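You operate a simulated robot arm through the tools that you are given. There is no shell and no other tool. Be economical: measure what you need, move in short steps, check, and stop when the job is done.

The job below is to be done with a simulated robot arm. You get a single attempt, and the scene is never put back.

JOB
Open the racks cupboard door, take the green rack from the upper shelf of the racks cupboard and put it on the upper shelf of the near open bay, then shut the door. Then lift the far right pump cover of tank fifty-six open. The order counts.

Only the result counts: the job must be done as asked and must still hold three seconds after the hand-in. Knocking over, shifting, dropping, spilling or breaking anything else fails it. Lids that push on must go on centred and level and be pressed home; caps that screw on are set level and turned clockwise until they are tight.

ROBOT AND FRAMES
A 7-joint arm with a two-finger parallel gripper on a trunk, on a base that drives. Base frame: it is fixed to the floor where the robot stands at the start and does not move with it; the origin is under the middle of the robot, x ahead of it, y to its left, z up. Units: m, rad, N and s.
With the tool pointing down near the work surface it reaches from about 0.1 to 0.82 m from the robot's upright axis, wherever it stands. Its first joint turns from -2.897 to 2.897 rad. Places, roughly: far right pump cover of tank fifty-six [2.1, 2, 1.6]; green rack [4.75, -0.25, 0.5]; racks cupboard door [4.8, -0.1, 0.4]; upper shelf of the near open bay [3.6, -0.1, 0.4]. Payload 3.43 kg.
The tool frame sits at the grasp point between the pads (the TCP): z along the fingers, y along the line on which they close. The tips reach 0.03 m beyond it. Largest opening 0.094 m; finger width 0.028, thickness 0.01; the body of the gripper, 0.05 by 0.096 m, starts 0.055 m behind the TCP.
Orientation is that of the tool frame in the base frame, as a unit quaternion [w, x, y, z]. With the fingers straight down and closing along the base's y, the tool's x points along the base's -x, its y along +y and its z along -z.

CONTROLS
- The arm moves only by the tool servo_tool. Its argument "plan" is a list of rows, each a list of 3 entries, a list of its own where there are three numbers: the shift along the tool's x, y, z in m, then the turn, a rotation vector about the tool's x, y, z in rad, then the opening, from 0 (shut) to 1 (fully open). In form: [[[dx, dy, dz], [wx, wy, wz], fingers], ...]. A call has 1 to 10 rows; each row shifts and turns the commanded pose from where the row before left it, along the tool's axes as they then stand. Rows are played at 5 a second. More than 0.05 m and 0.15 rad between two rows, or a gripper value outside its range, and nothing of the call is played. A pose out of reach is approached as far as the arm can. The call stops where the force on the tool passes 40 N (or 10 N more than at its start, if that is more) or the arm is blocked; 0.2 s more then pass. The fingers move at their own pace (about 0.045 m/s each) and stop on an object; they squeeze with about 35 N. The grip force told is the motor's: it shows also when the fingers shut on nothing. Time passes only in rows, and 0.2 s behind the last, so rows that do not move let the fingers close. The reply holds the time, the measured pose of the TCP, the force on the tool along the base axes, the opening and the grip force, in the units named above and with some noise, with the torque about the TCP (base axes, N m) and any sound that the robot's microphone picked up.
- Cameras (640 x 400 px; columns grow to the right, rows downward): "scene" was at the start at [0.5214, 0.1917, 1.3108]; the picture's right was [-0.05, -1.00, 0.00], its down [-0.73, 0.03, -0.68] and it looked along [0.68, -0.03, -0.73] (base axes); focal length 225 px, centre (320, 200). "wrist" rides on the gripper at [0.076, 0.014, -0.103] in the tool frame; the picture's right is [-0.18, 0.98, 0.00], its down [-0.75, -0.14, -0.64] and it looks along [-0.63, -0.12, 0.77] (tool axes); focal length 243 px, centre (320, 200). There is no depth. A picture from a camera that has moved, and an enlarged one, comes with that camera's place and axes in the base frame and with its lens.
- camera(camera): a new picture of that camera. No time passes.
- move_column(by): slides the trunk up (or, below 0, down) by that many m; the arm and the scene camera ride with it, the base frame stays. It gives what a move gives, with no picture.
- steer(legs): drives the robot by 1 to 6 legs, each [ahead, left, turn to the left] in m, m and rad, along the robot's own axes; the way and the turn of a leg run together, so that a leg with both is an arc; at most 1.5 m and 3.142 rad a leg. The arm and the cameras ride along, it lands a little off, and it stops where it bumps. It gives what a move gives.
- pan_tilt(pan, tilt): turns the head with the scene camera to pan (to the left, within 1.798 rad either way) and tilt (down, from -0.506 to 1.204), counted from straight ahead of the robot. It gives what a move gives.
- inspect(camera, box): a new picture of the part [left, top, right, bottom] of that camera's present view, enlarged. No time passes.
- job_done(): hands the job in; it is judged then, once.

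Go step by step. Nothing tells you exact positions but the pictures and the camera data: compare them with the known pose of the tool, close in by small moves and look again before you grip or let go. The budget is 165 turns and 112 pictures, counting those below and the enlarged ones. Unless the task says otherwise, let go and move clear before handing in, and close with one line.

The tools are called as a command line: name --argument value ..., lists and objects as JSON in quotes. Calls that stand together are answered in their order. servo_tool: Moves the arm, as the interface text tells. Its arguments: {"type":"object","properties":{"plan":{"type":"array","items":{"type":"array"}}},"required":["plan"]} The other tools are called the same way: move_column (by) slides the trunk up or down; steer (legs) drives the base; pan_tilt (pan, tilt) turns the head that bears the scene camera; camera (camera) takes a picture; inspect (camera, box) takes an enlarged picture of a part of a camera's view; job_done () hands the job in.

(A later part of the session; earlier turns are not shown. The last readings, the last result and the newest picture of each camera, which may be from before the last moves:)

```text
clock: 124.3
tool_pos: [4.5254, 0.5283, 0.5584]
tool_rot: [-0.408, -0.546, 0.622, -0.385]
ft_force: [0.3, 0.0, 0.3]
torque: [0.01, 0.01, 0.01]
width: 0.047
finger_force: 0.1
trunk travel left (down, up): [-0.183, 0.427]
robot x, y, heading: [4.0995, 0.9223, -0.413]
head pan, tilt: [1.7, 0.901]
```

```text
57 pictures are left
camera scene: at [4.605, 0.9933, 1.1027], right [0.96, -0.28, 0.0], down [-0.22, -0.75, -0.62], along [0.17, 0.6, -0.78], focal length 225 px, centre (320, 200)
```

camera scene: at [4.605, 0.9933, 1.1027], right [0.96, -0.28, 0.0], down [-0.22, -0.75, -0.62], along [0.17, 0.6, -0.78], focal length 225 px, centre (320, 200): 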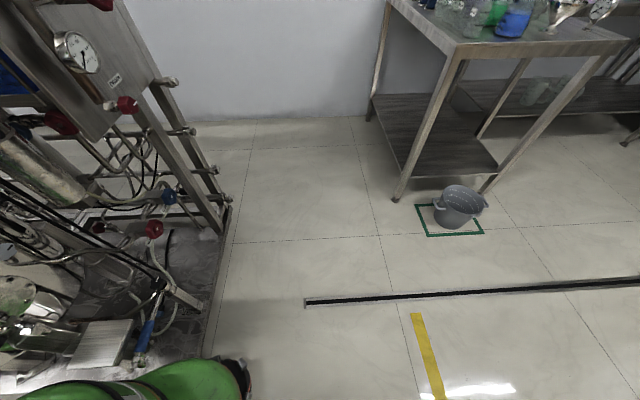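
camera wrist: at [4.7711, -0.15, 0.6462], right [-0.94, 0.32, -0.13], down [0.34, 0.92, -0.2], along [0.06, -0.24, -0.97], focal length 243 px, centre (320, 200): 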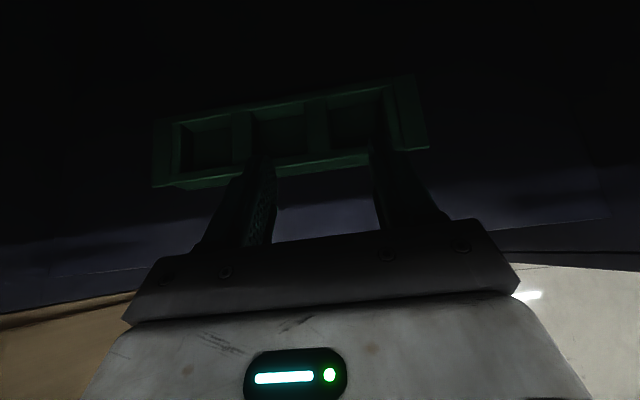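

The rig base ends just behind me and the space ahead is clear. I'll drive forward and toward the bench, then turn.

steer --legs '[[0.373, -0.077, 0], [0, 0, -0.5]]'

pan_tilt --pan -0.8 --tilt 0.9

camera --camera "scene"

```text
clock: 128.2
tool_pos: [4.6055, 0.1515, 0.5614]
tool_rot: [-0.49, -0.377, 0.737, -0.274]
ft_force: [0.0, 0.4, 0.1]
torque: [-0.01, 0.0, -0.01]
width: 0.0468
finger_force: 0.0
trunk travel left (down, up): [-0.183, 0.427]
robot x, y, heading: [4.4213, 0.7, -0.914]
head pan, tilt: [1.7, 0.901]
```

```text
clock: 130.4
tool_pos: [4.6053, 0.1512, 0.56]
tool_rot: [-0.491, -0.375, 0.738, -0.273]
ft_force: [-0.3, -0.1, -0.1]
torque: [0.02, -0.02, -0.03]
width: 0.0471
finger_force: 0.1
trunk travel left (down, up): [-0.183, 0.427]
robot x, y, heading: [4.4216, 0.6987, -0.912]
head pan, tilt: [-0.799, 0.901]
```

```text
56 pictures are left
camera scene: at [4.834, 0.3943, 1.1025], right [-0.99, 0.14, 0.0], down [0.11, 0.78, -0.62], along [-0.09, -0.61, -0.78], focal length 225 px, centre (320, 200)
```

scene: 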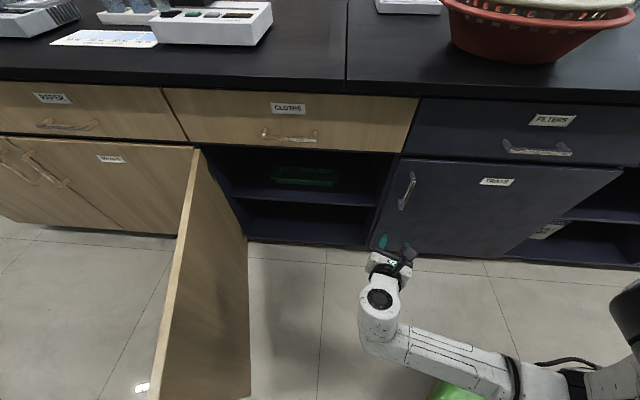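

This stance works well, with a clear view and the arm reaching forward. I'll square the tool to the bench and pitch it to about 35°.

servo_tool --plan '[[[0, 0, 0], [0.09, -0.004, -0.036], 0.5], [[0, 0, 0], [0.09, -0.004, -0.036], 0.5], [[0, 0, 0], [0.09, -0.004, -0.036], 0.5], [[0, 0, 0], [0.09, -0.004, -0.036], 0.5], [[0, 0, 0], [0, -0.115, 0], 0.5], [[0, 0, 0], [0, -0.115, 0], 0.5]]'

```text
clock: 131.8
tool_pos: [4.6061, 0.1528, 0.5616]
tool_rot: [-0.35, -0.55, 0.697, -0.3]
ft_force: [0.5, -0.1, 0.8]
torque: [-0.03, -0.03, 0.0]
width: 0.0471
finger_force: 0.0
trunk travel left (down, up): [-0.183, 0.427]
robot x, y, heading: [4.4193, 0.6999, -0.916]
head pan, tilt: [-0.799, 0.901]
```

servo_tool --plan '[[[0, 0, 0], [0, 0, -0.04], 0.5]]'

steer --legs '[[0.287, 0.032, 0]]'

camera --camera "wrist"

camera --camera "scene"

```text
clock: 132.2
tool_pos: [4.6055, 0.1512, 0.56]
tool_rot: [-0.356, -0.564, 0.685, -0.295]
ft_force: [-0.1, 0.1, 0.7]
torque: [0.03, -0.02, 0.01]
width: 0.0472
finger_force: 0.1
trunk travel left (down, up): [-0.183, 0.427]
robot x, y, heading: [4.4181, 0.6951, -0.909]
head pan, tilt: [-0.799, 0.901]
```

```text
clock: 134.2
tool_pos: [4.8095, -0.0561, 0.5623]
tool_rot: [-0.355, -0.565, 0.684, -0.295]
ft_force: [1.4, 0.4, 0.6]
torque: [0.0, 0.0, 0.0]
width: 0.0471
finger_force: 0.1
trunk travel left (down, up): [-0.183, 0.427]
robot x, y, heading: [4.6257, 0.4887, -0.911]
head pan, tilt: [-0.799, 0.901]
```

```text
55 pictures are left
camera wrist: at [4.8036, -0.0161, 0.6797], right [-0.94, 0.29, -0.15], down [0.32, 0.91, -0.25], along [0.07, -0.28, -0.96], focal length 243 px, centre (320, 200)
```

wrist: 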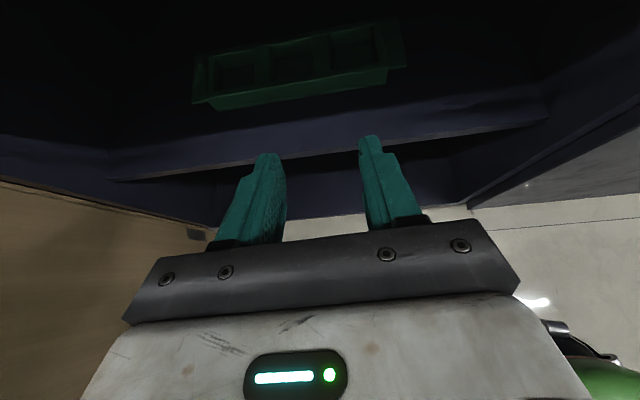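

```text
54 pictures are left
camera scene: at [5.0378, 0.1862, 1.1025], right [-0.99, 0.14, 0.0], down [0.11, 0.78, -0.62], along [-0.09, -0.62, -0.78], focal length 225 px, centre (320, 200)
```

scene: 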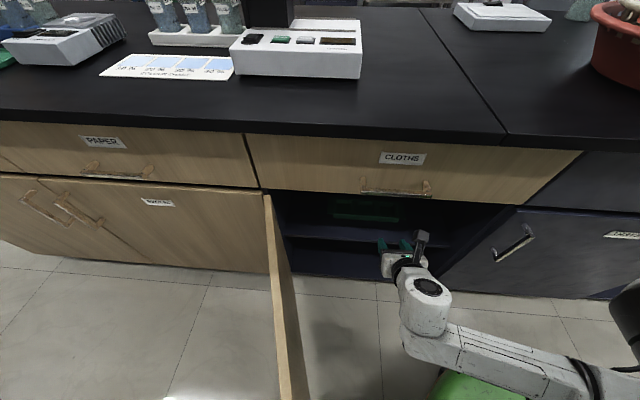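

Lined up. I'll drop to z≈0.505 to clear the mast, then go straight in over the rack.

servo_tool --plan '[[[-0.0225, 0, 0.0158], [0, 0, 0], 0.5], [[-0.0225, 0, 0.0158], [0, 0, 0], 0.5], [[0.022, 0.001, 0.032], [0, 0, 0], 0.5], [[0.022, 0.001, 0.032], [0, 0, 0], 0.5], [[0.022, 0.001, 0.032], [0, 0, 0], 0.5]]'

```text
clock: 135.4
tool_pos: [4.7846, -0.1709, 0.5053]
tool_rot: [-0.355, -0.565, 0.684, -0.295]
ft_force: [0.6, 0.2, -0.7]
torque: [-0.01, 0.0, 0.01]
width: 0.0471
finger_force: 0.2
trunk travel left (down, up): [-0.183, 0.427]
robot x, y, heading: [4.6209, 0.4893, -0.911]
head pan, tilt: [-0.799, 0.901]
```

servo_tool --plan '[[[0.015, 0.001, 0.022], [0, 0, 0], 0.5], [[0.015, 0.001, 0.022], [0, 0, 0], 0.5], [[0.014, 0, 0.02], [0, 0, 0], 0.5], [[-0.012, 0, 0.0085], [0, 0, 0], 0.5], [[0, 0, 0], [0, 0, 0], 0.5]]'

inspect --camera "wrist" --box '[140, 50, 460, 250]'

inspect --camera "scene" --box '[260, 170, 460, 295]'

```text
clock: 136.6
tool_pos: [4.7672, -0.2463, 0.4895]
tool_rot: [-0.356, -0.564, 0.684, -0.295]
ft_force: [-0.4, 0.0, 0.1]
torque: [0.0, 0.02, -0.02]
width: 0.047
finger_force: 0.0
trunk travel left (down, up): [-0.183, 0.427]
robot x, y, heading: [4.6237, 0.4931, -0.906]
head pan, tilt: [-0.799, 0.901]
```

```text
2.00 times, centred on (300, 150) of wrist
camera zoom: at [4.7614, -0.2059, 0.6091], right [-0.94, 0.29, -0.15], down [0.32, 0.91, -0.25], along [0.07, -0.28, -0.96], focal length 485 px, centre (360, 300)
```

zoom: 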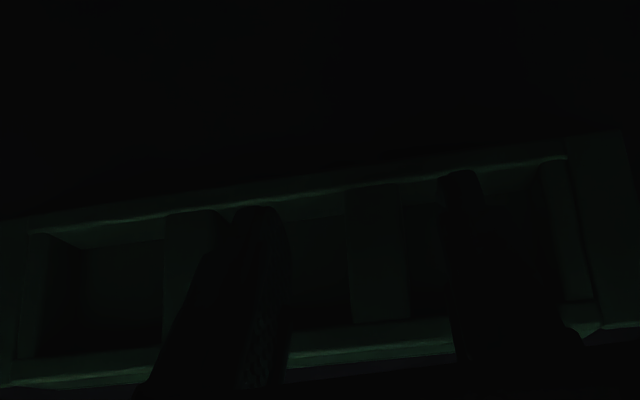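

```text
3.20 times, centred on (360, 232) of scene
camera zoom: at [5.0378, 0.1861, 1.1025], right [-0.99, 0.14, 0.0], down [0.11, 0.78, -0.62], along [-0.09, -0.62, -0.78], focal length 721 px, centre (192, 96)
```

zoom: 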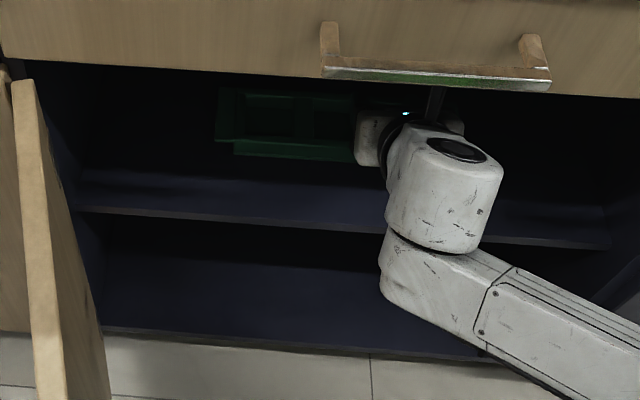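

servo_tool --plan '[[[-0.008, 0.006, 0.0055], [0, 0, 0], 0.5], [[-0.008, 0, 0.0055], [0, 0, 0], 0.5], [[-0.008, 0, 0.0055], [0, 0, 0], 0.5], [[-0.008, 0, 0.0055], [0, 0, 0], 0.5], [[0, 0, 0], [0, 0, 0], 0.5]]'

inspect --camera "wrist" --box '[140, 50, 460, 250]'

```text
clock: 137.8
tool_pos: [4.7636, -0.2444, 0.45]
tool_rot: [-0.355, -0.564, 0.685, -0.295]
ft_force: [-0.1, 0.2, -0.7]
torque: [0.0, -0.01, 0.0]
width: 0.0471
finger_force: 0.1
trunk travel left (down, up): [-0.183, 0.427]
robot x, y, heading: [4.6247, 0.491, -0.911]
head pan, tilt: [-0.799, 0.901]
```

```text
2.00 times, centred on (300, 150) of wrist
camera zoom: at [4.7563, -0.2042, 0.5693], right [-0.94, 0.29, -0.15], down [0.32, 0.91, -0.25], along [0.07, -0.28, -0.96], focal length 485 px, centre (360, 300)
```

zoom: 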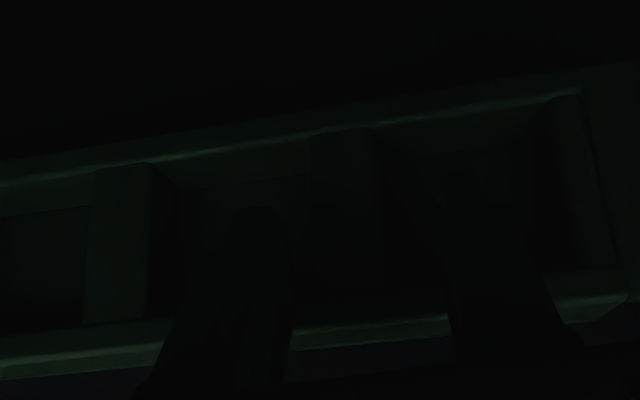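

servo_tool --plan '[[[-0.005, -0.003, 0.0035], [0, 0, 0], 0.5], [[-0.005, 0, 0.0035], [0, 0, 0], 0.5], [[-0.005, 0, 0.0035], [0, 0, 0], 0.5], [[0, 0, 0], [0, 0, 0], 0.5]]'

```text
clock: 138.4
tool_pos: [4.7632, -0.249, 0.4454]
tool_rot: [-0.36, -0.56, 0.683, -0.299]
ft_force: [-0.9, -3.8, 10.4]
torque: [-0.11, -0.24, -0.16]
width: 0.0467
finger_force: 0.1
trunk travel left (down, up): [-0.183, 0.427]
robot x, y, heading: [4.6253, 0.4895, -0.907]
head pan, tilt: [-0.799, 0.901]
stopped in row 3: the force on the tool passed its limit at 46 N (the readings are from after the stop); the commanded pose is now the measured one
```

The fingers have touched bottom in the cells. I'll lift a hair and close.

servo_tool --plan '[[[0.003, 0, -0.002], [0, 0, 0], 0.5], [[0, 0, 0], [0, 0, 0], 0], [[0, 0, 0], [0, 0, 0], 0], [[0, 0, 0], [0, 0, 0], 0], [[0, 0, 0], [0, 0, 0], 0], [[0, 0, 0], [0, 0, 0], 0]]'

inspect --camera "wrist" --box '[140, 50, 460, 250]'

```text
clock: 139.8
tool_pos: [4.7653, -0.2495, 0.4488]
tool_rot: [-0.36, -0.561, 0.683, -0.298]
ft_force: [0.0, -0.1, -0.6]
torque: [0.08, 0.0, 0.03]
width: 0.0231
finger_force: 34.8
trunk travel left (down, up): [-0.183, 0.427]
robot x, y, heading: [4.6249, 0.4879, -0.913]
head pan, tilt: [-0.799, 0.901]
```

```text
2.00 times, centred on (300, 150) of wrist
camera zoom: at [4.7581, -0.2065, 0.5669], right [-0.94, 0.29, -0.16], down [0.32, 0.91, -0.26], along [0.07, -0.3, -0.95], focal length 485 px, centre (360, 300)
```

zoom: 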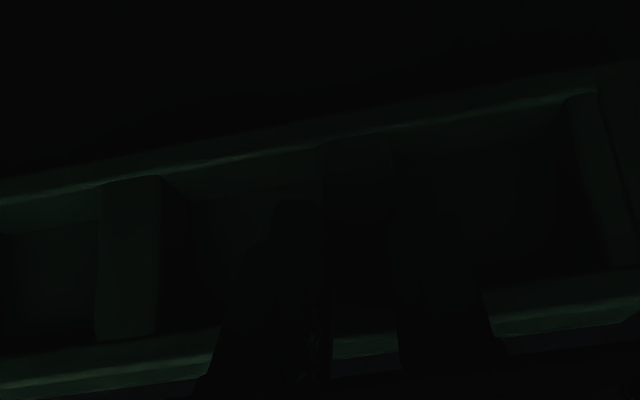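

The divider is gripped at 23 mm. I'll lift a little and check.

servo_tool --plan '[[[0.008, 0, -0.006], [0, 0, 0], 0], [[0.008, 0, -0.006], [0, 0, 0], 0], [[0.008, 0, -0.006], [0, 0, 0], 0], [[0, 0, 0], [0, 0, 0], 0]]'

inspect --camera "scene" --box '[260, 170, 460, 295]'

```text
clock: 140.8
tool_pos: [4.7639, -0.2477, 0.4768]
tool_rot: [-0.359, -0.562, 0.683, -0.298]
ft_force: [-0.2, 1.0, -0.7]
torque: [-0.01, -0.01, -0.01]
width: 0.0001
finger_force: 32.8
trunk travel left (down, up): [-0.183, 0.427]
robot x, y, heading: [4.622, 0.4886, -0.909]
head pan, tilt: [-0.799, 0.901]
```

```text
3.20 times, centred on (360, 232) of scene
camera zoom: at [5.0376, 0.1857, 1.1025], right [-0.99, 0.14, 0.0], down [0.11, 0.78, -0.62], along [-0.09, -0.62, -0.78], focal length 721 px, centre (192, 96)
```

zoom: 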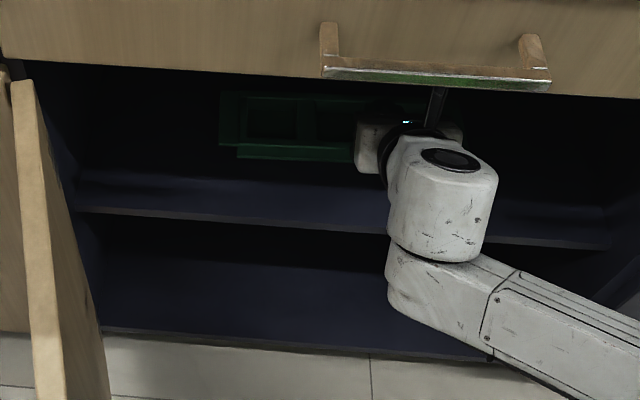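

The grip slipped off because only the fingertip corners reached; the finger undersides were on the front wall. I'll go again a bit steeper and about 2.5 cm further in, so the pads reach deeper.

servo_tool --plan '[[[0, 0, 0], [0, -0.06, 0], 0.5], [[0, 0, 0], [0, -0.06, 0], 0.5], [[0.009, 0, 0.01], [0, 0, 0], 0.5], [[0.009, 0, 0.01], [0, 0, 0], 0.5], [[0, 0, 0], [0, 0, 0], 0.5]]'

inspect --camera "wrist" --box '[140, 50, 460, 250]'

```text
clock: 142.0
tool_pos: [4.7592, -0.2736, 0.4788]
tool_rot: [-0.317, -0.579, 0.703, -0.264]
ft_force: [0.6, -0.1, 0.0]
torque: [-0.01, 0.01, 0.0]
width: 0.047
finger_force: 0.1
trunk travel left (down, up): [-0.183, 0.427]
robot x, y, heading: [4.6232, 0.4905, -0.909]
head pan, tilt: [-0.799, 0.901]
```

```text
2.00 times, centred on (300, 150) of wrist
camera zoom: at [4.7504, -0.2462, 0.6019], right [-0.94, 0.31, -0.14], down [0.33, 0.93, -0.14], along [0.09, -0.18, -0.98], focal length 485 px, centre (360, 300)
```

zoom: 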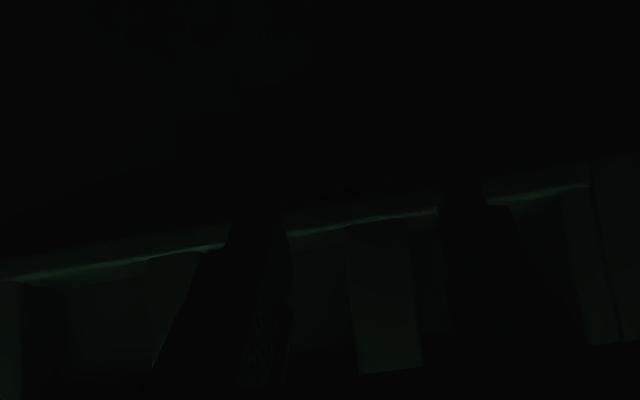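

servo_tool --plan '[[[-0.009, 0, 0.006], [0, 0, 0], 0.5], [[-0.009, 0, 0.006], [0, 0, 0], 0.5], [[-0.009, 0, 0.006], [0, 0, 0], 0.5], [[-0.006, 0, 0.005], [0, 0, 0], 0.5], [[0, 0, 0], [0, 0, 0], 0.5]]'

inspect --camera "wrist" --box '[140, 50, 460, 250]'

```text
clock: 143.2
tool_pos: [4.7604, -0.2705, 0.4383]
tool_rot: [-0.318, -0.578, 0.704, -0.264]
ft_force: [-0.1, -0.2, 0.0]
torque: [0.01, -0.02, -0.01]
width: 0.0471
finger_force: 0.1
trunk travel left (down, up): [-0.183, 0.427]
robot x, y, heading: [4.625, 0.4875, -0.913]
head pan, tilt: [-0.799, 0.901]
```

```text
2.00 times, centred on (300, 150) of wrist
camera zoom: at [4.7509, -0.2424, 0.5615], right [-0.94, 0.31, -0.14], down [0.33, 0.93, -0.14], along [0.09, -0.18, -0.98], focal length 485 px, centre (360, 300)
```

zoom: 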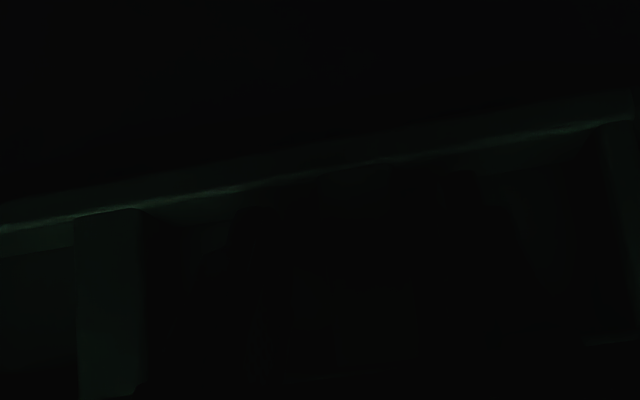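

servo_tool --plan '[[[-0.0025, 0, 0.002], [0, 0, 0], 0.5], [[-0.0025, 0, 0.002], [0, 0, 0], 0.5], [[-0.0025, 0, 0.002], [0, 0, 0], 0.5], [[-0.0025, 0, 0.002], [0, 0, 0], 0.5]]'

```text
clock: 144.0
tool_pos: [4.7604, -0.2715, 0.4337]
tool_rot: [-0.322, -0.577, 0.701, -0.268]
ft_force: [0.6, 2.9, 16.6]
torque: [-0.12, 0.25, 0.01]
width: 0.047
finger_force: 0.0
trunk travel left (down, up): [-0.183, 0.427]
robot x, y, heading: [4.6232, 0.4916, -0.911]
head pan, tilt: [-0.799, 0.901]
stopped in row 3: the force on the tool passed its limit at 46 N (the readings are from after the stop); the commanded pose is now the measured one
```

servo_tool --plan '[[[0.0015, 0, -0.001], [0, 0, 0], 0.5], [[0, 0, 0], [0, 0, 0], 0], [[0, 0, 0], [0, 0, 0], 0], [[0, 0, 0], [0, 0, 0], 0], [[0, 0, 0], [0, 0, 0], 0], [[0, 0, 0], [0, 0, 0], 0], [[0.006, 0, -0.005], [0, 0, 0], 0], [[0.006, 0, -0.005], [0, 0, 0], 0], [[0, 0, 0], [0, 0, 0], 0]]'

inspect --camera "scene" --box '[260, 170, 460, 295]'

```text
clock: 146.0
tool_pos: [4.7598, -0.2713, 0.4511]
tool_rot: [-0.32, -0.579, 0.702, -0.266]
ft_force: [0.9, -0.2, -1.1]
torque: [0.0, 0.01, 0.05]
width: 0.0272
finger_force: 34.7
trunk travel left (down, up): [-0.183, 0.427]
robot x, y, heading: [4.623, 0.4921, -0.91]
head pan, tilt: [-0.799, 0.901]
```

```text
3.20 times, centred on (360, 232) of scene
camera zoom: at [5.0377, 0.186, 1.1024], right [-0.99, 0.14, 0.0], down [0.11, 0.78, -0.62], along [-0.09, -0.62, -0.78], focal length 721 px, centre (192, 96)
```

zoom: 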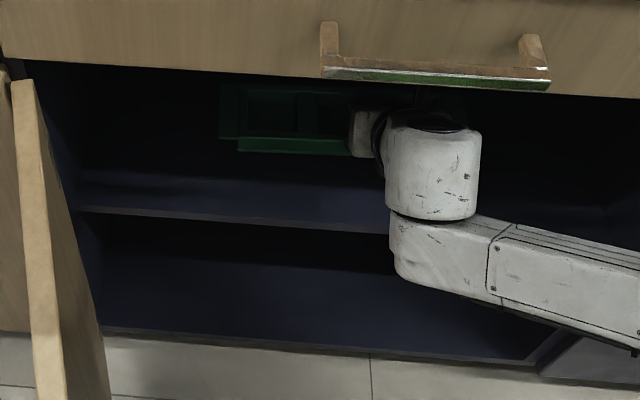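

The rack is lifted and held. I'll raise it 1 cm more and draw it slowly out.

servo_tool --plan '[[[0.004, 0, -0.0035], [0, 0, 0], 0], [[0.004, 0, -0.0035], [0, 0, 0], 0], [[-0.013, 0, -0.015], [0, 0, 0], 0], [[-0.013, 0, -0.015], [0, 0, 0], 0], [[-0.013, 0, -0.015], [0, 0, 0], 0], [[-0.013, 0, -0.015], [0, 0, 0], 0], [[-0.013, 0, -0.015], [0, 0, 0], 0], [[-0.013, 0, -0.015], [0, 0, 0], 0]]'

camera --camera "wrist"

```text
clock: 147.8
tool_pos: [4.7813, -0.1563, 0.461]
tool_rot: [-0.321, -0.577, 0.702, -0.266]
ft_force: [0.3, 0.1, -1.0]
torque: [0.02, 0.08, 0.01]
width: 0.0276
finger_force: 35.1
trunk travel left (down, up): [-0.183, 0.427]
robot x, y, heading: [4.6258, 0.4875, -0.907]
head pan, tilt: [-0.799, 0.901]
```

```text
45 pictures are left
camera wrist: at [4.7736, -0.1275, 0.584], right [-0.94, 0.31, -0.14], down [0.33, 0.93, -0.15], along [0.09, -0.19, -0.98], focal length 243 px, centre (320, 200)
```

wrist: 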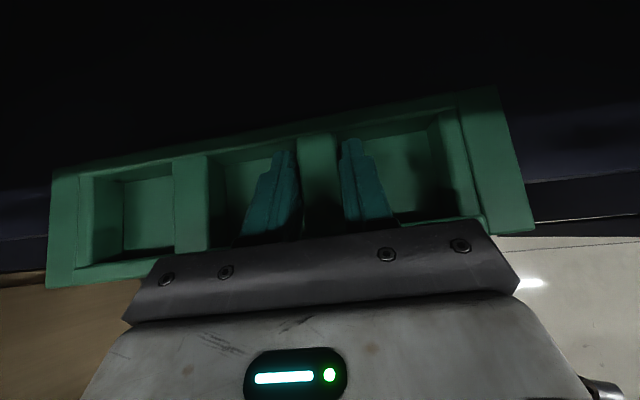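

The rack is held securely and level. I'll pull it fully clear of the cupboard, partly with the arm and partly with the base.

servo_tool --plan '[[[-0.013, 0, -0.015], [0, 0, 0], 0], [[-0.013, 0, -0.015], [0, 0, 0], 0], [[-0.013, 0, -0.015], [0, 0, 0], 0], [[-0.013, 0, -0.015], [0, 0, 0], 0]]'

steer --legs '[[-0.077, 0.092, 0]]'

camera --camera "scene"

```text
clock: 148.8
tool_pos: [4.7993, -0.0767, 0.461]
tool_rot: [-0.321, -0.577, 0.702, -0.266]
ft_force: [0.1, -0.4, -1.0]
torque: [-0.01, 0.08, 0.0]
width: 0.0275
finger_force: 35.2
trunk travel left (down, up): [-0.183, 0.427]
robot x, y, heading: [4.6232, 0.4918, -0.911]
head pan, tilt: [-0.799, 0.901]
```

```text
clock: 150.1
tool_pos: [4.8263, 0.042, 0.4606]
tool_rot: [-0.319, -0.579, 0.701, -0.266]
ft_force: [-0.9, -0.1, -0.6]
torque: [0.04, 0.06, -0.03]
width: 0.0275
finger_force: 34.8
trunk travel left (down, up): [-0.183, 0.427]
robot x, y, heading: [4.6505, 0.6111, -0.913]
head pan, tilt: [-0.799, 0.901]
```

```text
44 pictures are left
camera scene: at [5.0649, 0.3044, 1.1025], right [-0.99, 0.14, 0.0], down [0.11, 0.78, -0.62], along [-0.09, -0.62, -0.78], focal length 225 px, centre (320, 200)
```

scene: 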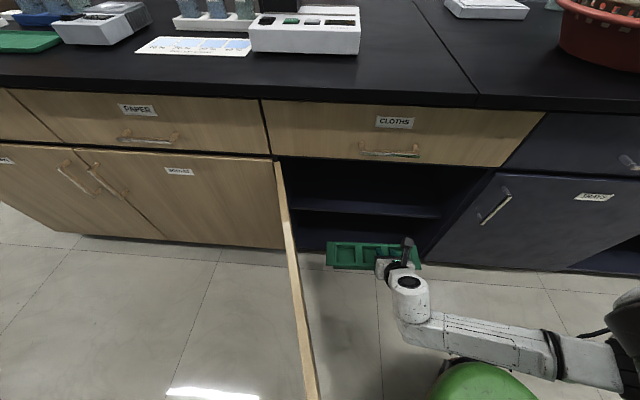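

The rack is clear of the cupboard. I'll carry it along the bench toward the open bay, watching the offset from the face.

steer --legs '[[-0.45, -0.38, 0]]'

```text
clock: 153.4
tool_pos: [4.2417, 0.1586, 0.4628]
tool_rot: [-0.32, -0.577, 0.702, -0.266]
ft_force: [-0.8, 0.3, -1.4]
torque: [-0.02, 0.0, 0.03]
width: 0.0274
finger_force: 35.0
trunk travel left (down, up): [-0.183, 0.427]
robot x, y, heading: [4.0659, 0.7261, -0.913]
head pan, tilt: [-0.799, 0.901]
```

steer --legs '[[-0.445, -0.37, 0]]'

camera --camera "wrist"

camera --camera "scene"

```text
clock: 156.7
tool_pos: [3.6818, 0.2751, 0.4622]
tool_rot: [-0.32, -0.576, 0.704, -0.266]
ft_force: [-0.7, -0.3, -2.0]
torque: [0.02, 0.06, 0.0]
width: 0.0276
finger_force: 34.9
trunk travel left (down, up): [-0.183, 0.427]
robot x, y, heading: [3.5104, 0.8424, -0.915]
head pan, tilt: [-0.799, 0.901]
```

```text
43 pictures are left
camera wrist: at [3.6736, 0.3036, 0.5845], right [-0.94, 0.31, -0.14], down [0.33, 0.93, -0.15], along [0.09, -0.19, -0.98], focal length 243 px, centre (320, 200)
```

wrist: 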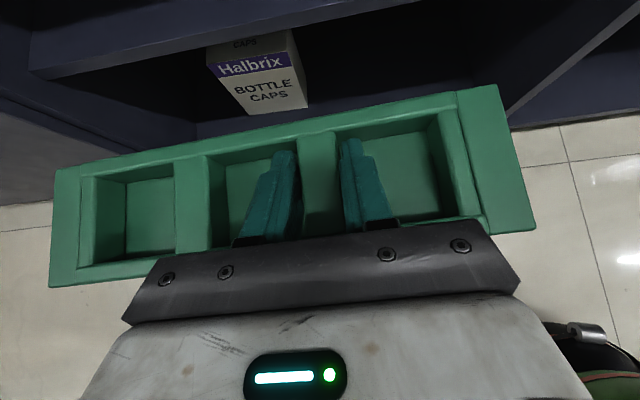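

```text
42 pictures are left
camera scene: at [3.9229, 0.5359, 1.1025], right [-0.99, 0.14, 0.0], down [0.11, 0.78, -0.62], along [-0.09, -0.61, -0.78], focal length 225 px, centre (320, 200)
```

scene: 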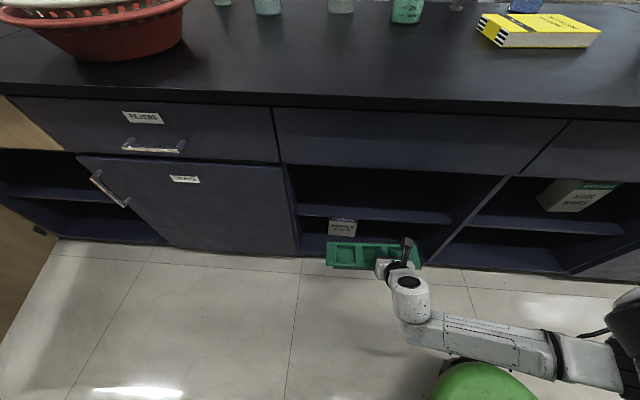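

inspect --camera "scene" --box '[270, 130, 510, 280]'

inspect --camera "wrist" --box '[0, 0, 640, 180]'

```text
2.67 times, centred on (390, 205) of scene
camera zoom: at [3.9229, 0.5359, 1.1025], right [-0.99, 0.14, 0.0], down [0.11, 0.78, -0.62], along [-0.09, -0.61, -0.78], focal length 601 px, centre (133, 187)
```

zoom: 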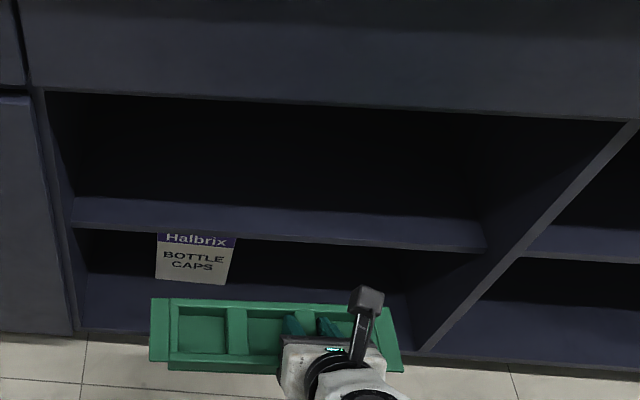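

```text
1.00 times, centred on (320, 90) of wrist (not enlarged: the box is as wide or as high as the picture)
camera zoom: at [3.6736, 0.3036, 0.5845], right [-0.94, 0.31, -0.14], down [0.33, 0.93, -0.15], along [0.09, -0.19, -0.98], focal length 243 px, centre (320, 310)
```

zoom: 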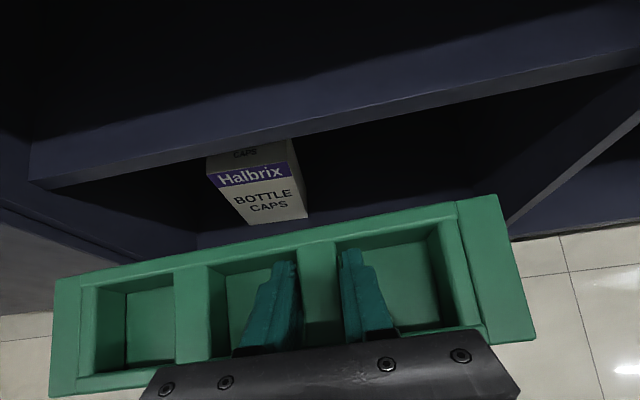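

The near bay spans u≈3.26–3.85 with its upper shelf at z≈0.392, the same height as in the cupboard. The rack is centred on it, so I'll move the base 0.14 m closer and extend the arm in.

steer --legs '[[0.091, -0.107, 0]]'

servo_tool --plan '[[[0.0165, 0, 0.019], [0, 0, 0], 0], [[0.0165, 0, 0.019], [0, 0, 0], 0], [[0.0165, 0, 0.019], [0, 0, 0], 0], [[0.0165, 0, 0.019], [0, 0, 0], 0]]'

camera --camera "scene"

```text
clock: 158.0
tool_pos: [3.6525, 0.1347, 0.4608]
tool_rot: [-0.321, -0.575, 0.704, -0.266]
ft_force: [0.1, 0.4, -0.4]
torque: [0.01, 0.05, 0.0]
width: 0.0275
finger_force: 35.3
trunk travel left (down, up): [-0.183, 0.427]
robot x, y, heading: [3.4811, 0.7034, -0.921]
head pan, tilt: [-0.799, 0.901]
```

```text
clock: 159.0
tool_pos: [3.6325, 0.0381, 0.4611]
tool_rot: [-0.321, -0.575, 0.704, -0.264]
ft_force: [0.2, -0.6, -0.8]
torque: [0.02, 0.02, 0.02]
width: 0.0275
finger_force: 34.9
trunk travel left (down, up): [-0.183, 0.427]
robot x, y, heading: [3.4785, 0.7051, -0.921]
head pan, tilt: [-0.799, 0.901]
```

```text
39 pictures are left
camera scene: at [3.893, 0.3962, 1.1025], right [-0.99, 0.15, 0.0], down [0.11, 0.78, -0.62], along [-0.09, -0.61, -0.78], focal length 225 px, centre (320, 200)
```

scene: 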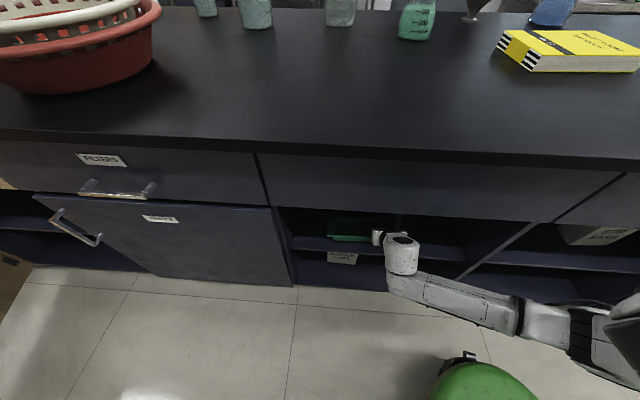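

Entering cleanly. I'll go 8 cm deeper, then lower.

servo_tool --plan '[[[0.0135, 0, 0.0155], [0, 0, 0], 0], [[0.0135, 0, 0.0155], [0, 0, 0], 0], [[0.0135, 0, 0.0155], [0, 0, 0], 0], [[0.0135, 0, 0.0155], [0, 0, 0], 0], [[0, 0, 0], [0, 0, 0], 0]]'

servo_tool --plan '[[[-0.006, 0, 0.005], [0, 0, 0], 0], [[-0.006, 0, 0.005], [0, 0, 0], 0], [[-0.004, 0, 0.003], [0, 0, 0], 0], [[-0.002, 0, 0.0015], [0, 0, 0], 0]]'

inspect --camera "scene" --box '[270, 190, 470, 300]'

```text
clock: 160.2
tool_pos: [3.6145, -0.0439, 0.4612]
tool_rot: [-0.321, -0.576, 0.704, -0.266]
ft_force: [0.3, 0.8, -2.3]
torque: [0.0, 0.04, -0.04]
width: 0.0274
finger_force: 34.6
trunk travel left (down, up): [-0.183, 0.427]
robot x, y, heading: [3.4781, 0.7012, -0.921]
head pan, tilt: [-0.799, 0.901]
```

```text
clock: 161.2
tool_pos: [3.6159, -0.0427, 0.4386]
tool_rot: [-0.322, -0.574, 0.704, -0.266]
ft_force: [-0.7, -0.1, -0.9]
torque: [0.0, 0.1, 0.0]
width: 0.0276
finger_force: 35.2
trunk travel left (down, up): [-0.183, 0.427]
robot x, y, heading: [3.4777, 0.7034, -0.922]
head pan, tilt: [-0.799, 0.901]
```

```text
3.20 times, centred on (370, 245) of scene
camera zoom: at [3.8929, 0.396, 1.1025], right [-0.99, 0.15, 0.0], down [0.11, 0.78, -0.62], along [-0.09, -0.61, -0.78], focal length 721 px, centre (160, 56)
```

zoom: 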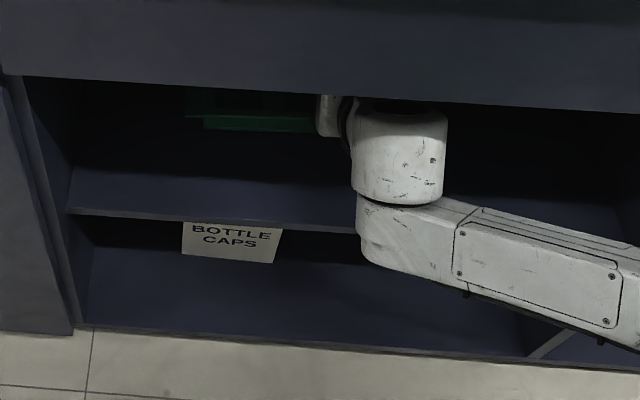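

Lowering in very small steps until it touches down.

servo_tool --plan '[[[-0.0015, 0, 0.0013], [0, 0, 0], 0], [[-0.0015, 0, 0.0013], [0, 0, 0], 0], [[-0.0015, 0, 0.0013], [0, 0, 0], 0], [[0, 0, 0], [0, 0, 0], 0]]'

```text
clock: 162.2
tool_pos: [3.6166, -0.0443, 0.4359]
tool_rot: [-0.323, -0.574, 0.703, -0.267]
ft_force: [1.3, 1.5, 23.5]
torque: [0.56, -0.17, -0.05]
width: 0.0275
finger_force: 34.9
trunk travel left (down, up): [-0.183, 0.427]
robot x, y, heading: [3.4794, 0.7022, -0.918]
head pan, tilt: [-0.799, 0.901]
```

It has touched down at 23 N. I'll ease off and release.

servo_tool --plan '[[[0.001, 0, -0.0008], [0, 0, 0], 0], [[0, 0, 0], [0, 0, 0], 0.25], [[0, 0, 0], [0, 0, 0], 0.4], [[0, 0, 0], [0, 0, 0], 0.45], [[0, 0, 0], [0, 0, 0], 0.45]]'

servo_tool --plan '[[[0.006, 0, -0.005], [0, 0, 0], 0.45], [[0.006, 0, -0.005], [0, 0, 0], 0.45], [[0.01, 0, -0.009], [0, 0, 0], 0.45], [[0.01, 0, -0.009], [0, 0, 0], 0.45], [[0.008, 0, -0.007], [0, 0, 0], 0.45]]'

camera --camera "wrist"

```text
clock: 163.4
tool_pos: [3.6164, -0.0441, 0.4341]
tool_rot: [-0.322, -0.574, 0.704, -0.265]
ft_force: [6.8, 0.3, 18.0]
torque: [-0.17, 0.14, 0.11]
width: 0.0395
finger_force: 0.1
trunk travel left (down, up): [-0.183, 0.427]
robot x, y, heading: [3.4798, 0.7043, -0.92]
head pan, tilt: [-0.799, 0.901]
```

```text
clock: 164.6
tool_pos: [3.6161, -0.0426, 0.4872]
tool_rot: [-0.322, -0.575, 0.704, -0.265]
ft_force: [0.4, -0.8, -1.1]
torque: [0.01, -0.01, 0.0]
width: 0.0422
finger_force: 0.0
trunk travel left (down, up): [-0.183, 0.427]
robot x, y, heading: [3.4815, 0.7036, -0.916]
head pan, tilt: [-0.799, 0.901]
```

```text
37 pictures are left
camera wrist: at [3.6073, -0.0138, 0.6105], right [-0.94, 0.31, -0.14], down [0.33, 0.93, -0.15], along [0.09, -0.19, -0.98], focal length 243 px, centre (320, 200)
```

wrist: 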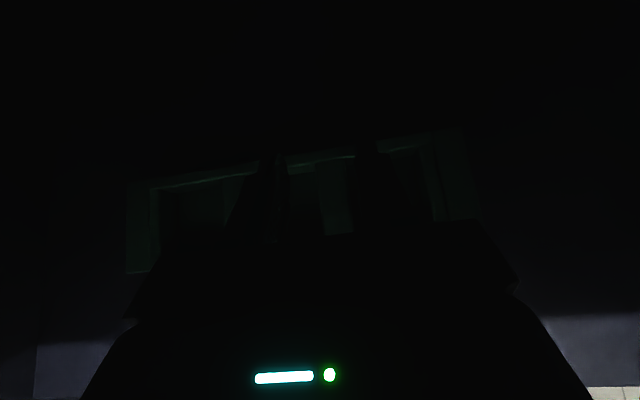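

The rack stands on the shelf. I'll withdraw the hand straight out, first with the arm and then the base.

servo_tool --plan '[[[-0.02, 0, -0.023], [0, 0, 0], 0.45], [[-0.02, 0, -0.023], [0, 0, 0], 0.45], [[-0.02, 0, -0.023], [0, 0, 0], 0.45], [[-0.02, 0, -0.023], [0, 0, 0], 0.45], [[-0.02, 0, -0.023], [0, 0, 0], 0.45]]'

steer --legs '[[-0.13, 0.152, 0]]'

camera --camera "scene"

```text
clock: 165.8
tool_pos: [3.6468, 0.1082, 0.4848]
tool_rot: [-0.322, -0.575, 0.704, -0.266]
ft_force: [-0.4, -0.9, 0.3]
torque: [-0.02, 0.01, -0.01]
width: 0.0426
finger_force: 0.1
trunk travel left (down, up): [-0.183, 0.427]
robot x, y, heading: [3.4812, 0.7039, -0.919]
head pan, tilt: [-0.799, 0.901]
```

```text
clock: 167.4
tool_pos: [3.6904, 0.3052, 0.4839]
tool_rot: [-0.32, -0.577, 0.703, -0.266]
ft_force: [0.0, -0.5, 0.2]
torque: [-0.01, -0.03, 0.0]
width: 0.0422
finger_force: 0.1
trunk travel left (down, up): [-0.183, 0.427]
robot x, y, heading: [3.5208, 0.9013, -0.913]
head pan, tilt: [-0.799, 0.901]
```

```text
36 pictures are left
camera scene: at [3.9363, 0.5953, 1.1025], right [-0.99, 0.14, 0.0], down [0.11, 0.78, -0.62], along [-0.09, -0.61, -0.78], focal length 225 px, centre (320, 200)
```

scene: 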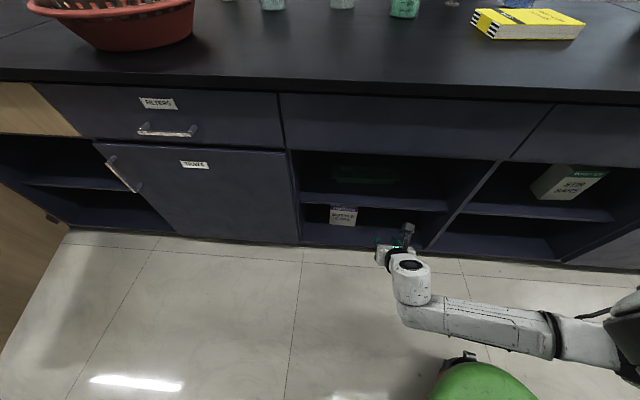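

The rack is in place on the upper shelf of the bay. Next is the door: I'll raise the arm, point the tool down, drive back and sweep the door shut from its outer side.

move_column --by 0.2

servo_tool --plan '[[[0, 0, 0], [0, -0.14, 0], 0], [[0, 0, 0], [0, -0.14, 0], 0], [[0, 0, 0], [0, -0.14, 0], 0], [[0, 0, 0], [0, -0.14, 0], 0], [[0, 0, 0], [0, -0.14, 0], 0], [[0, 0, -0.04], [0, -0.1, 0], 0], [[0, 0, -0.04], [0, 0, 0], 0], [[0, 0, -0.04], [0, 0, 0], 0]]'

steer --legs '[[0.766, 0.705, 0]]'

camera --camera "scene"

```text
clock: 169.6
tool_pos: [3.6916, 0.3048, 0.6857]
tool_rot: [-0.32, -0.577, 0.703, -0.267]
ft_force: [0.2, 0.2, 0.4]
torque: [0.02, -0.02, -0.01]
width: 0.0422
finger_force: 0.1
trunk travel left (down, up): [-0.383, 0.227]
robot x, y, heading: [3.5224, 0.9011, -0.915]
head pan, tilt: [-0.799, 0.901]
```

```text
clock: 171.4
tool_pos: [3.6905, 0.3168, 0.8043]
tool_rot: [-0.021, -0.635, 0.772, -0.02]
ft_force: [-0.1, 0.0, -0.1]
torque: [0.0, 0.02, 0.0]
width: 0.0001
finger_force: 32.9
trunk travel left (down, up): [-0.383, 0.227]
robot x, y, heading: [3.5224, 0.901, -0.913]
head pan, tilt: [-0.799, 0.901]
```

```text
clock: 176.7
tool_pos: [4.7051, 0.1312, 0.8038]
tool_rot: [-0.022, -0.635, 0.772, -0.02]
ft_force: [-0.5, -0.7, 0.4]
torque: [-0.01, 0.0, 0.01]
width: 0.0002
finger_force: 32.7
trunk travel left (down, up): [-0.383, 0.227]
robot x, y, heading: [4.5387, 0.7132, -0.908]
head pan, tilt: [-0.799, 0.901]
```

```text
35 pictures are left
camera scene: at [4.9513, 0.4101, 1.3025], right [-0.99, 0.14, 0.0], down [0.11, 0.78, -0.62], along [-0.09, -0.61, -0.78], focal length 225 px, centre (320, 200)
```

scene: 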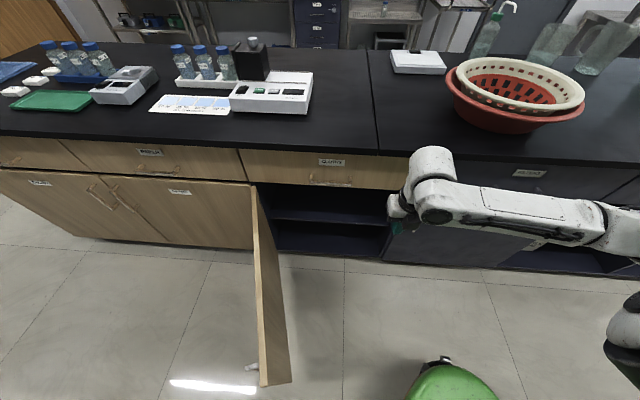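

The door's free edge is at u≈4.88, v≈1.44. I'll carry the closed fingers over the door top to its outer side.

servo_tool --plan '[[[-0.02, -0.042, 0], [0, 0, 0], 0], [[-0.02, -0.042, 0], [0, 0, 0], 0], [[-0.02, -0.042, 0], [0, 0, 0], 0], [[-0.02, -0.042, 0], [0, 0, 0], 0], [[-0.02, -0.042, 0], [0, 0, 0], 0], [[-0.02, -0.042, 0], [0, 0, 0], 0], [[-0.02, -0.042, 0], [0, 0, 0], 0], [[-0.02, -0.042, 0], [0, 0, 0], 0], [[-0.02, -0.042, 0], [0, 0, 0], 0], [[-0.02, -0.042, 0], [0, 0, 0], 0]]'

camera --camera "scene"

```text
clock: 178.9
tool_pos: [5.1572, 0.2475, 0.7925]
tool_rot: [-0.022, -0.635, 0.772, -0.021]
ft_force: [0.1, -0.8, 0.3]
torque: [-0.02, 0.0, -0.03]
width: 0.0
finger_force: 33.0
trunk travel left (down, up): [-0.383, 0.227]
robot x, y, heading: [4.5385, 0.716, -0.914]
head pan, tilt: [-0.799, 0.901]
```

```text
34 pictures are left
camera scene: at [4.9511, 0.4099, 1.3024], right [-0.99, 0.14, 0.0], down [0.11, 0.78, -0.62], along [-0.09, -0.61, -0.78], focal length 225 px, centre (320, 200)
```

scene: 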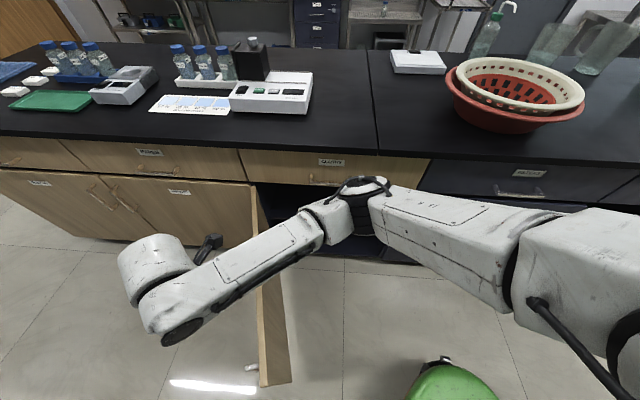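

servo_tool --plan '[[[0, 0, 0.04], [0, 0, 0], 0], [[0, 0, 0.04], [0, 0, 0], 0], [[0, 0, 0.04], [0, 0, 0], 0], [[0, 0, 0.03], [0, 0, 0], 0]]'

camera --camera "scene"

```text
clock: 179.9
tool_pos: [5.1546, 0.2354, 0.6428]
tool_rot: [-0.021, -0.635, 0.772, -0.021]
ft_force: [0.7, 0.6, 0.6]
torque: [0.03, 0.01, 0.02]
width: 0.0
finger_force: 33.2
trunk travel left (down, up): [-0.383, 0.227]
robot x, y, heading: [4.5389, 0.7142, -0.911]
head pan, tilt: [-0.799, 0.901]
```

```text
33 pictures are left
camera scene: at [4.9514, 0.4101, 1.3025], right [-0.99, 0.14, 0.0], down [0.11, 0.78, -0.62], along [-0.09, -0.61, -0.78], focal length 225 px, centre (320, 200)
```

scene: 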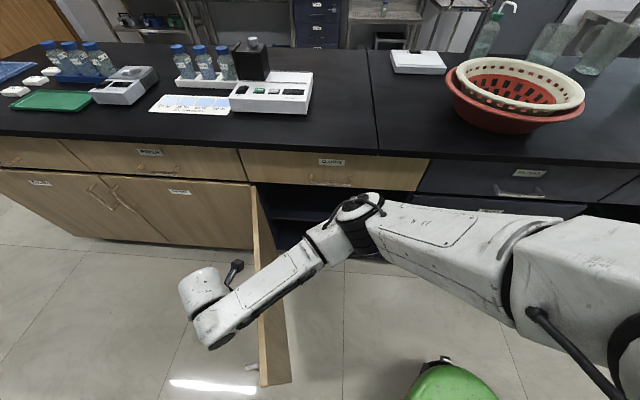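

servo_tool --plan '[[[-0.037, 0, -0.009], [0, 0, 0], 0], [[-0.037, 0, -0.009], [0, 0, 0], 0], [[-0.037, 0, -0.009], [0, 0, 0], 0], [[0, 0.015, 0], [0, 0, 0], 0]]'

servo_tool --plan '[[[0.001, 0.0095, 0], [0, 0, 0], 0], [[0.0015, 0.0095, 0], [0, 0, 0], 0], [[0.0015, 0.0095, 0], [0, 0, 0], 0], [[0.002, 0.0095, 0], [0, 0, 0], 0], [[0.002, 0.0095, 0], [0, 0, 0], 0], [[0.002, 0.0093, 0], [0, 0, 0], 0], [[0.0025, 0.0093, 0], [0, 0, 0], 0], [[0.0025, 0.0092, 0], [0, 0, 0], 0], [[0.003, 0.009, 0], [0, 0, 0], 0], [[0.003, 0.009, 0], [0, 0, 0], 0]]'

servo_tool --plan '[[[0.003, 0.009, 0], [0, 0, 0], 0], [[0.003, 0.009, 0], [0, 0, 0], 0], [[0.0035, 0.0088, 0], [0, 0, 0], 0], [[0.0035, 0.0088, 0], [0, 0, 0], 0], [[0.0035, 0.0088, 0], [0, 0, 0], 0], [[0.004, 0.0086, 0], [0, 0, 0], 0], [[0.004, 0.0086, 0], [0, 0, 0], 0], [[0.004, 0.0085, 0], [0, 0, 0], 0], [[0.004, 0.0085, 0], [0, 0, 0], 0], [[0.0045, 0.0084, 0], [0, 0, 0], 0]]'

camera --camera "scene"

```text
clock: 180.9
tool_pos: [5.1626, 0.3486, 0.6651]
tool_rot: [-0.022, -0.635, 0.772, -0.02]
ft_force: [0.1, 0.1, -0.3]
torque: [0.03, -0.01, -0.04]
width: 0.0
finger_force: 33.1
trunk travel left (down, up): [-0.383, 0.227]
robot x, y, heading: [4.5376, 0.7161, -0.912]
head pan, tilt: [-0.799, 0.901]
```

```text
clock: 183.1
tool_pos: [5.0663, 0.3467, 0.6654]
tool_rot: [-0.022, -0.635, 0.772, -0.02]
ft_force: [-0.1, -0.4, -0.3]
torque: [-0.01, 0.02, 0.01]
width: 0.0001
finger_force: 33.2
trunk travel left (down, up): [-0.383, 0.227]
robot x, y, heading: [4.5419, 0.715, -0.912]
head pan, tilt: [-0.799, 0.901]
```

```text
clock: 185.3
tool_pos: [4.973, 0.3281, 0.6683]
tool_rot: [-0.022, -0.634, 0.773, -0.021]
ft_force: [0.2, 0.0, -0.2]
torque: [0.0, 0.0, 0.01]
width: 0.0001
finger_force: 33.0
trunk travel left (down, up): [-0.383, 0.227]
robot x, y, heading: [4.5392, 0.7158, -0.913]
head pan, tilt: [-0.799, 0.901]
```

```text
32 pictures are left
camera scene: at [4.9515, 0.4102, 1.3024], right [-0.99, 0.14, 0.0], down [0.11, 0.78, -0.62], along [-0.09, -0.61, -0.78], focal length 225 px, centre (320, 200)
```

scene: 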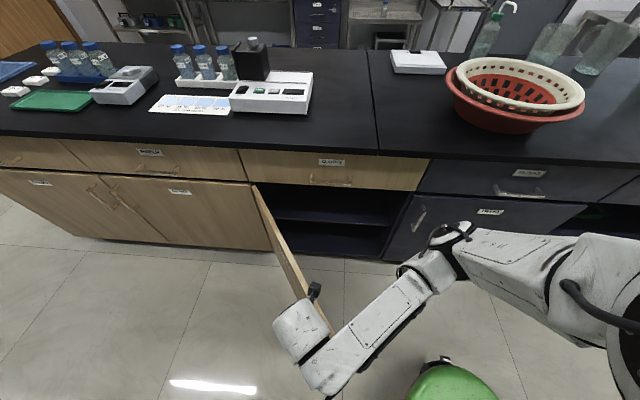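

The door is swinging easily, so I'll speed up a bit.

servo_tool --plan '[[[0.0075, 0.0126, 0], [0, 0, 0], 0], [[0.0075, 0.0126, 0], [0, 0, 0], 0], [[0.0078, 0.0124, 0], [0, 0, 0], 0], [[0.008, 0.0122, 0], [0, 0, 0], 0], [[0.0085, 0.0119, 0], [0, 0, 0], 0], [[0.0088, 0.0117, 0], [0, 0, 0], 0], [[0.009, 0.0115, 0], [0, 0, 0], 0], [[0.0094, 0.0112, 0], [0, 0, 0], 0], [[0.0097, 0.0109, 0], [0, 0, 0], 0], [[0.01, 0.0106, 0], [0, 0, 0], 0]]'

servo_tool --plan '[[[0.0103, 0.0103, 0], [0, 0, 0], 0], [[0.0106, 0.01, 0], [0, 0, 0], 0], [[0.0109, 0.0097, 0], [0, 0, 0], 0], [[0.0112, 0.0094, 0], [0, 0, 0], 0], [[0.0115, 0.009, 0], [0, 0, 0], 0], [[0.0118, 0.0086, 0], [0, 0, 0], 0], [[0.0121, 0.0082, 0], [0, 0, 0], 0], [[0.0124, 0.0078, 0], [0, 0, 0], 0]]'

camera --camera "scene"

```text
clock: 187.5
tool_pos: [4.8427, 0.2674, 0.6732]
tool_rot: [-0.022, -0.636, 0.771, -0.02]
ft_force: [-0.6, -0.4, 0.4]
torque: [-0.04, 0.0, -0.01]
width: 0.0
finger_force: 33.3
trunk travel left (down, up): [-0.383, 0.227]
robot x, y, heading: [4.5362, 0.7124, -0.916]
head pan, tilt: [-0.799, 0.901]
```

```text
clock: 189.3
tool_pos: [4.7517, 0.1913, 0.6774]
tool_rot: [-0.023, -0.635, 0.772, -0.021]
ft_force: [-0.7, -0.4, -0.2]
torque: [0.0, -0.01, -0.02]
width: 0.0001
finger_force: 32.9
trunk travel left (down, up): [-0.383, 0.227]
robot x, y, heading: [4.537, 0.7146, -0.913]
head pan, tilt: [-0.799, 0.901]
```

```text
31 pictures are left
camera scene: at [4.9514, 0.4102, 1.3025], right [-0.99, 0.14, 0.0], down [0.11, 0.78, -0.62], along [-0.09, -0.61, -0.78], focal length 225 px, centre (320, 200)
```

scene: 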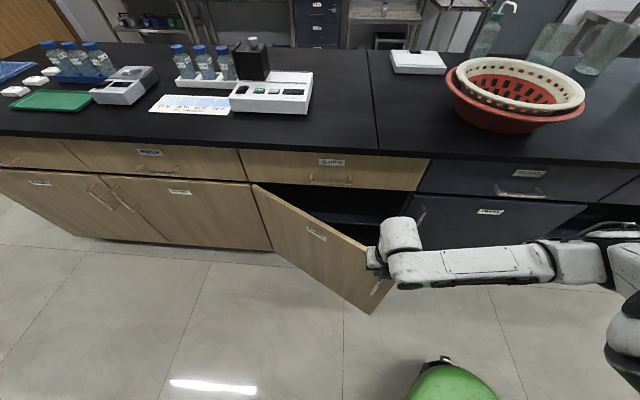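

servo_tool --plan '[[[0.0131, 0.008, 0.001], [0, 0, 0], 0], [[0.0133, 0.0078, 0.001], [0, 0, 0], 0], [[0.0135, 0.0075, 0.001], [0, 0, 0], 0], [[0.0138, 0.0071, 0.001], [0, 0, 0], 0], [[0.014, 0.0067, 0.001], [0, 0, 0], 0], [[0.0142, 0.0063, 0.001], [0, 0, 0], 0], [[0.0143, 0.0059, 0.001], [0, 0, 0], 0]]'

camera --camera "scene"

```text
clock: 190.9
tool_pos: [4.6842, 0.1063, 0.6762]
tool_rot: [-0.022, -0.634, 0.773, -0.02]
ft_force: [1.6, -1.0, 5.2]
torque: [-0.05, 0.08, -0.01]
width: 0.0
finger_force: 32.8
trunk travel left (down, up): [-0.383, 0.227]
robot x, y, heading: [4.5407, 0.7137, -0.917]
head pan, tilt: [-0.799, 0.901]
```

```text
30 pictures are left
camera scene: at [4.9513, 0.4103, 1.3026], right [-0.99, 0.14, 0.0], down [0.11, 0.78, -0.62], along [-0.09, -0.61, -0.78], focal length 225 px, centre (320, 200)
```

scene: 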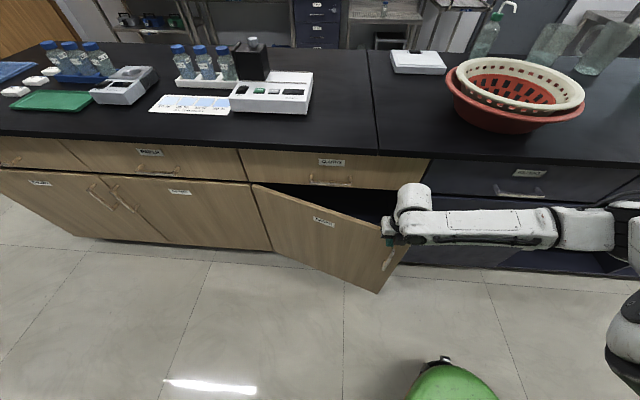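

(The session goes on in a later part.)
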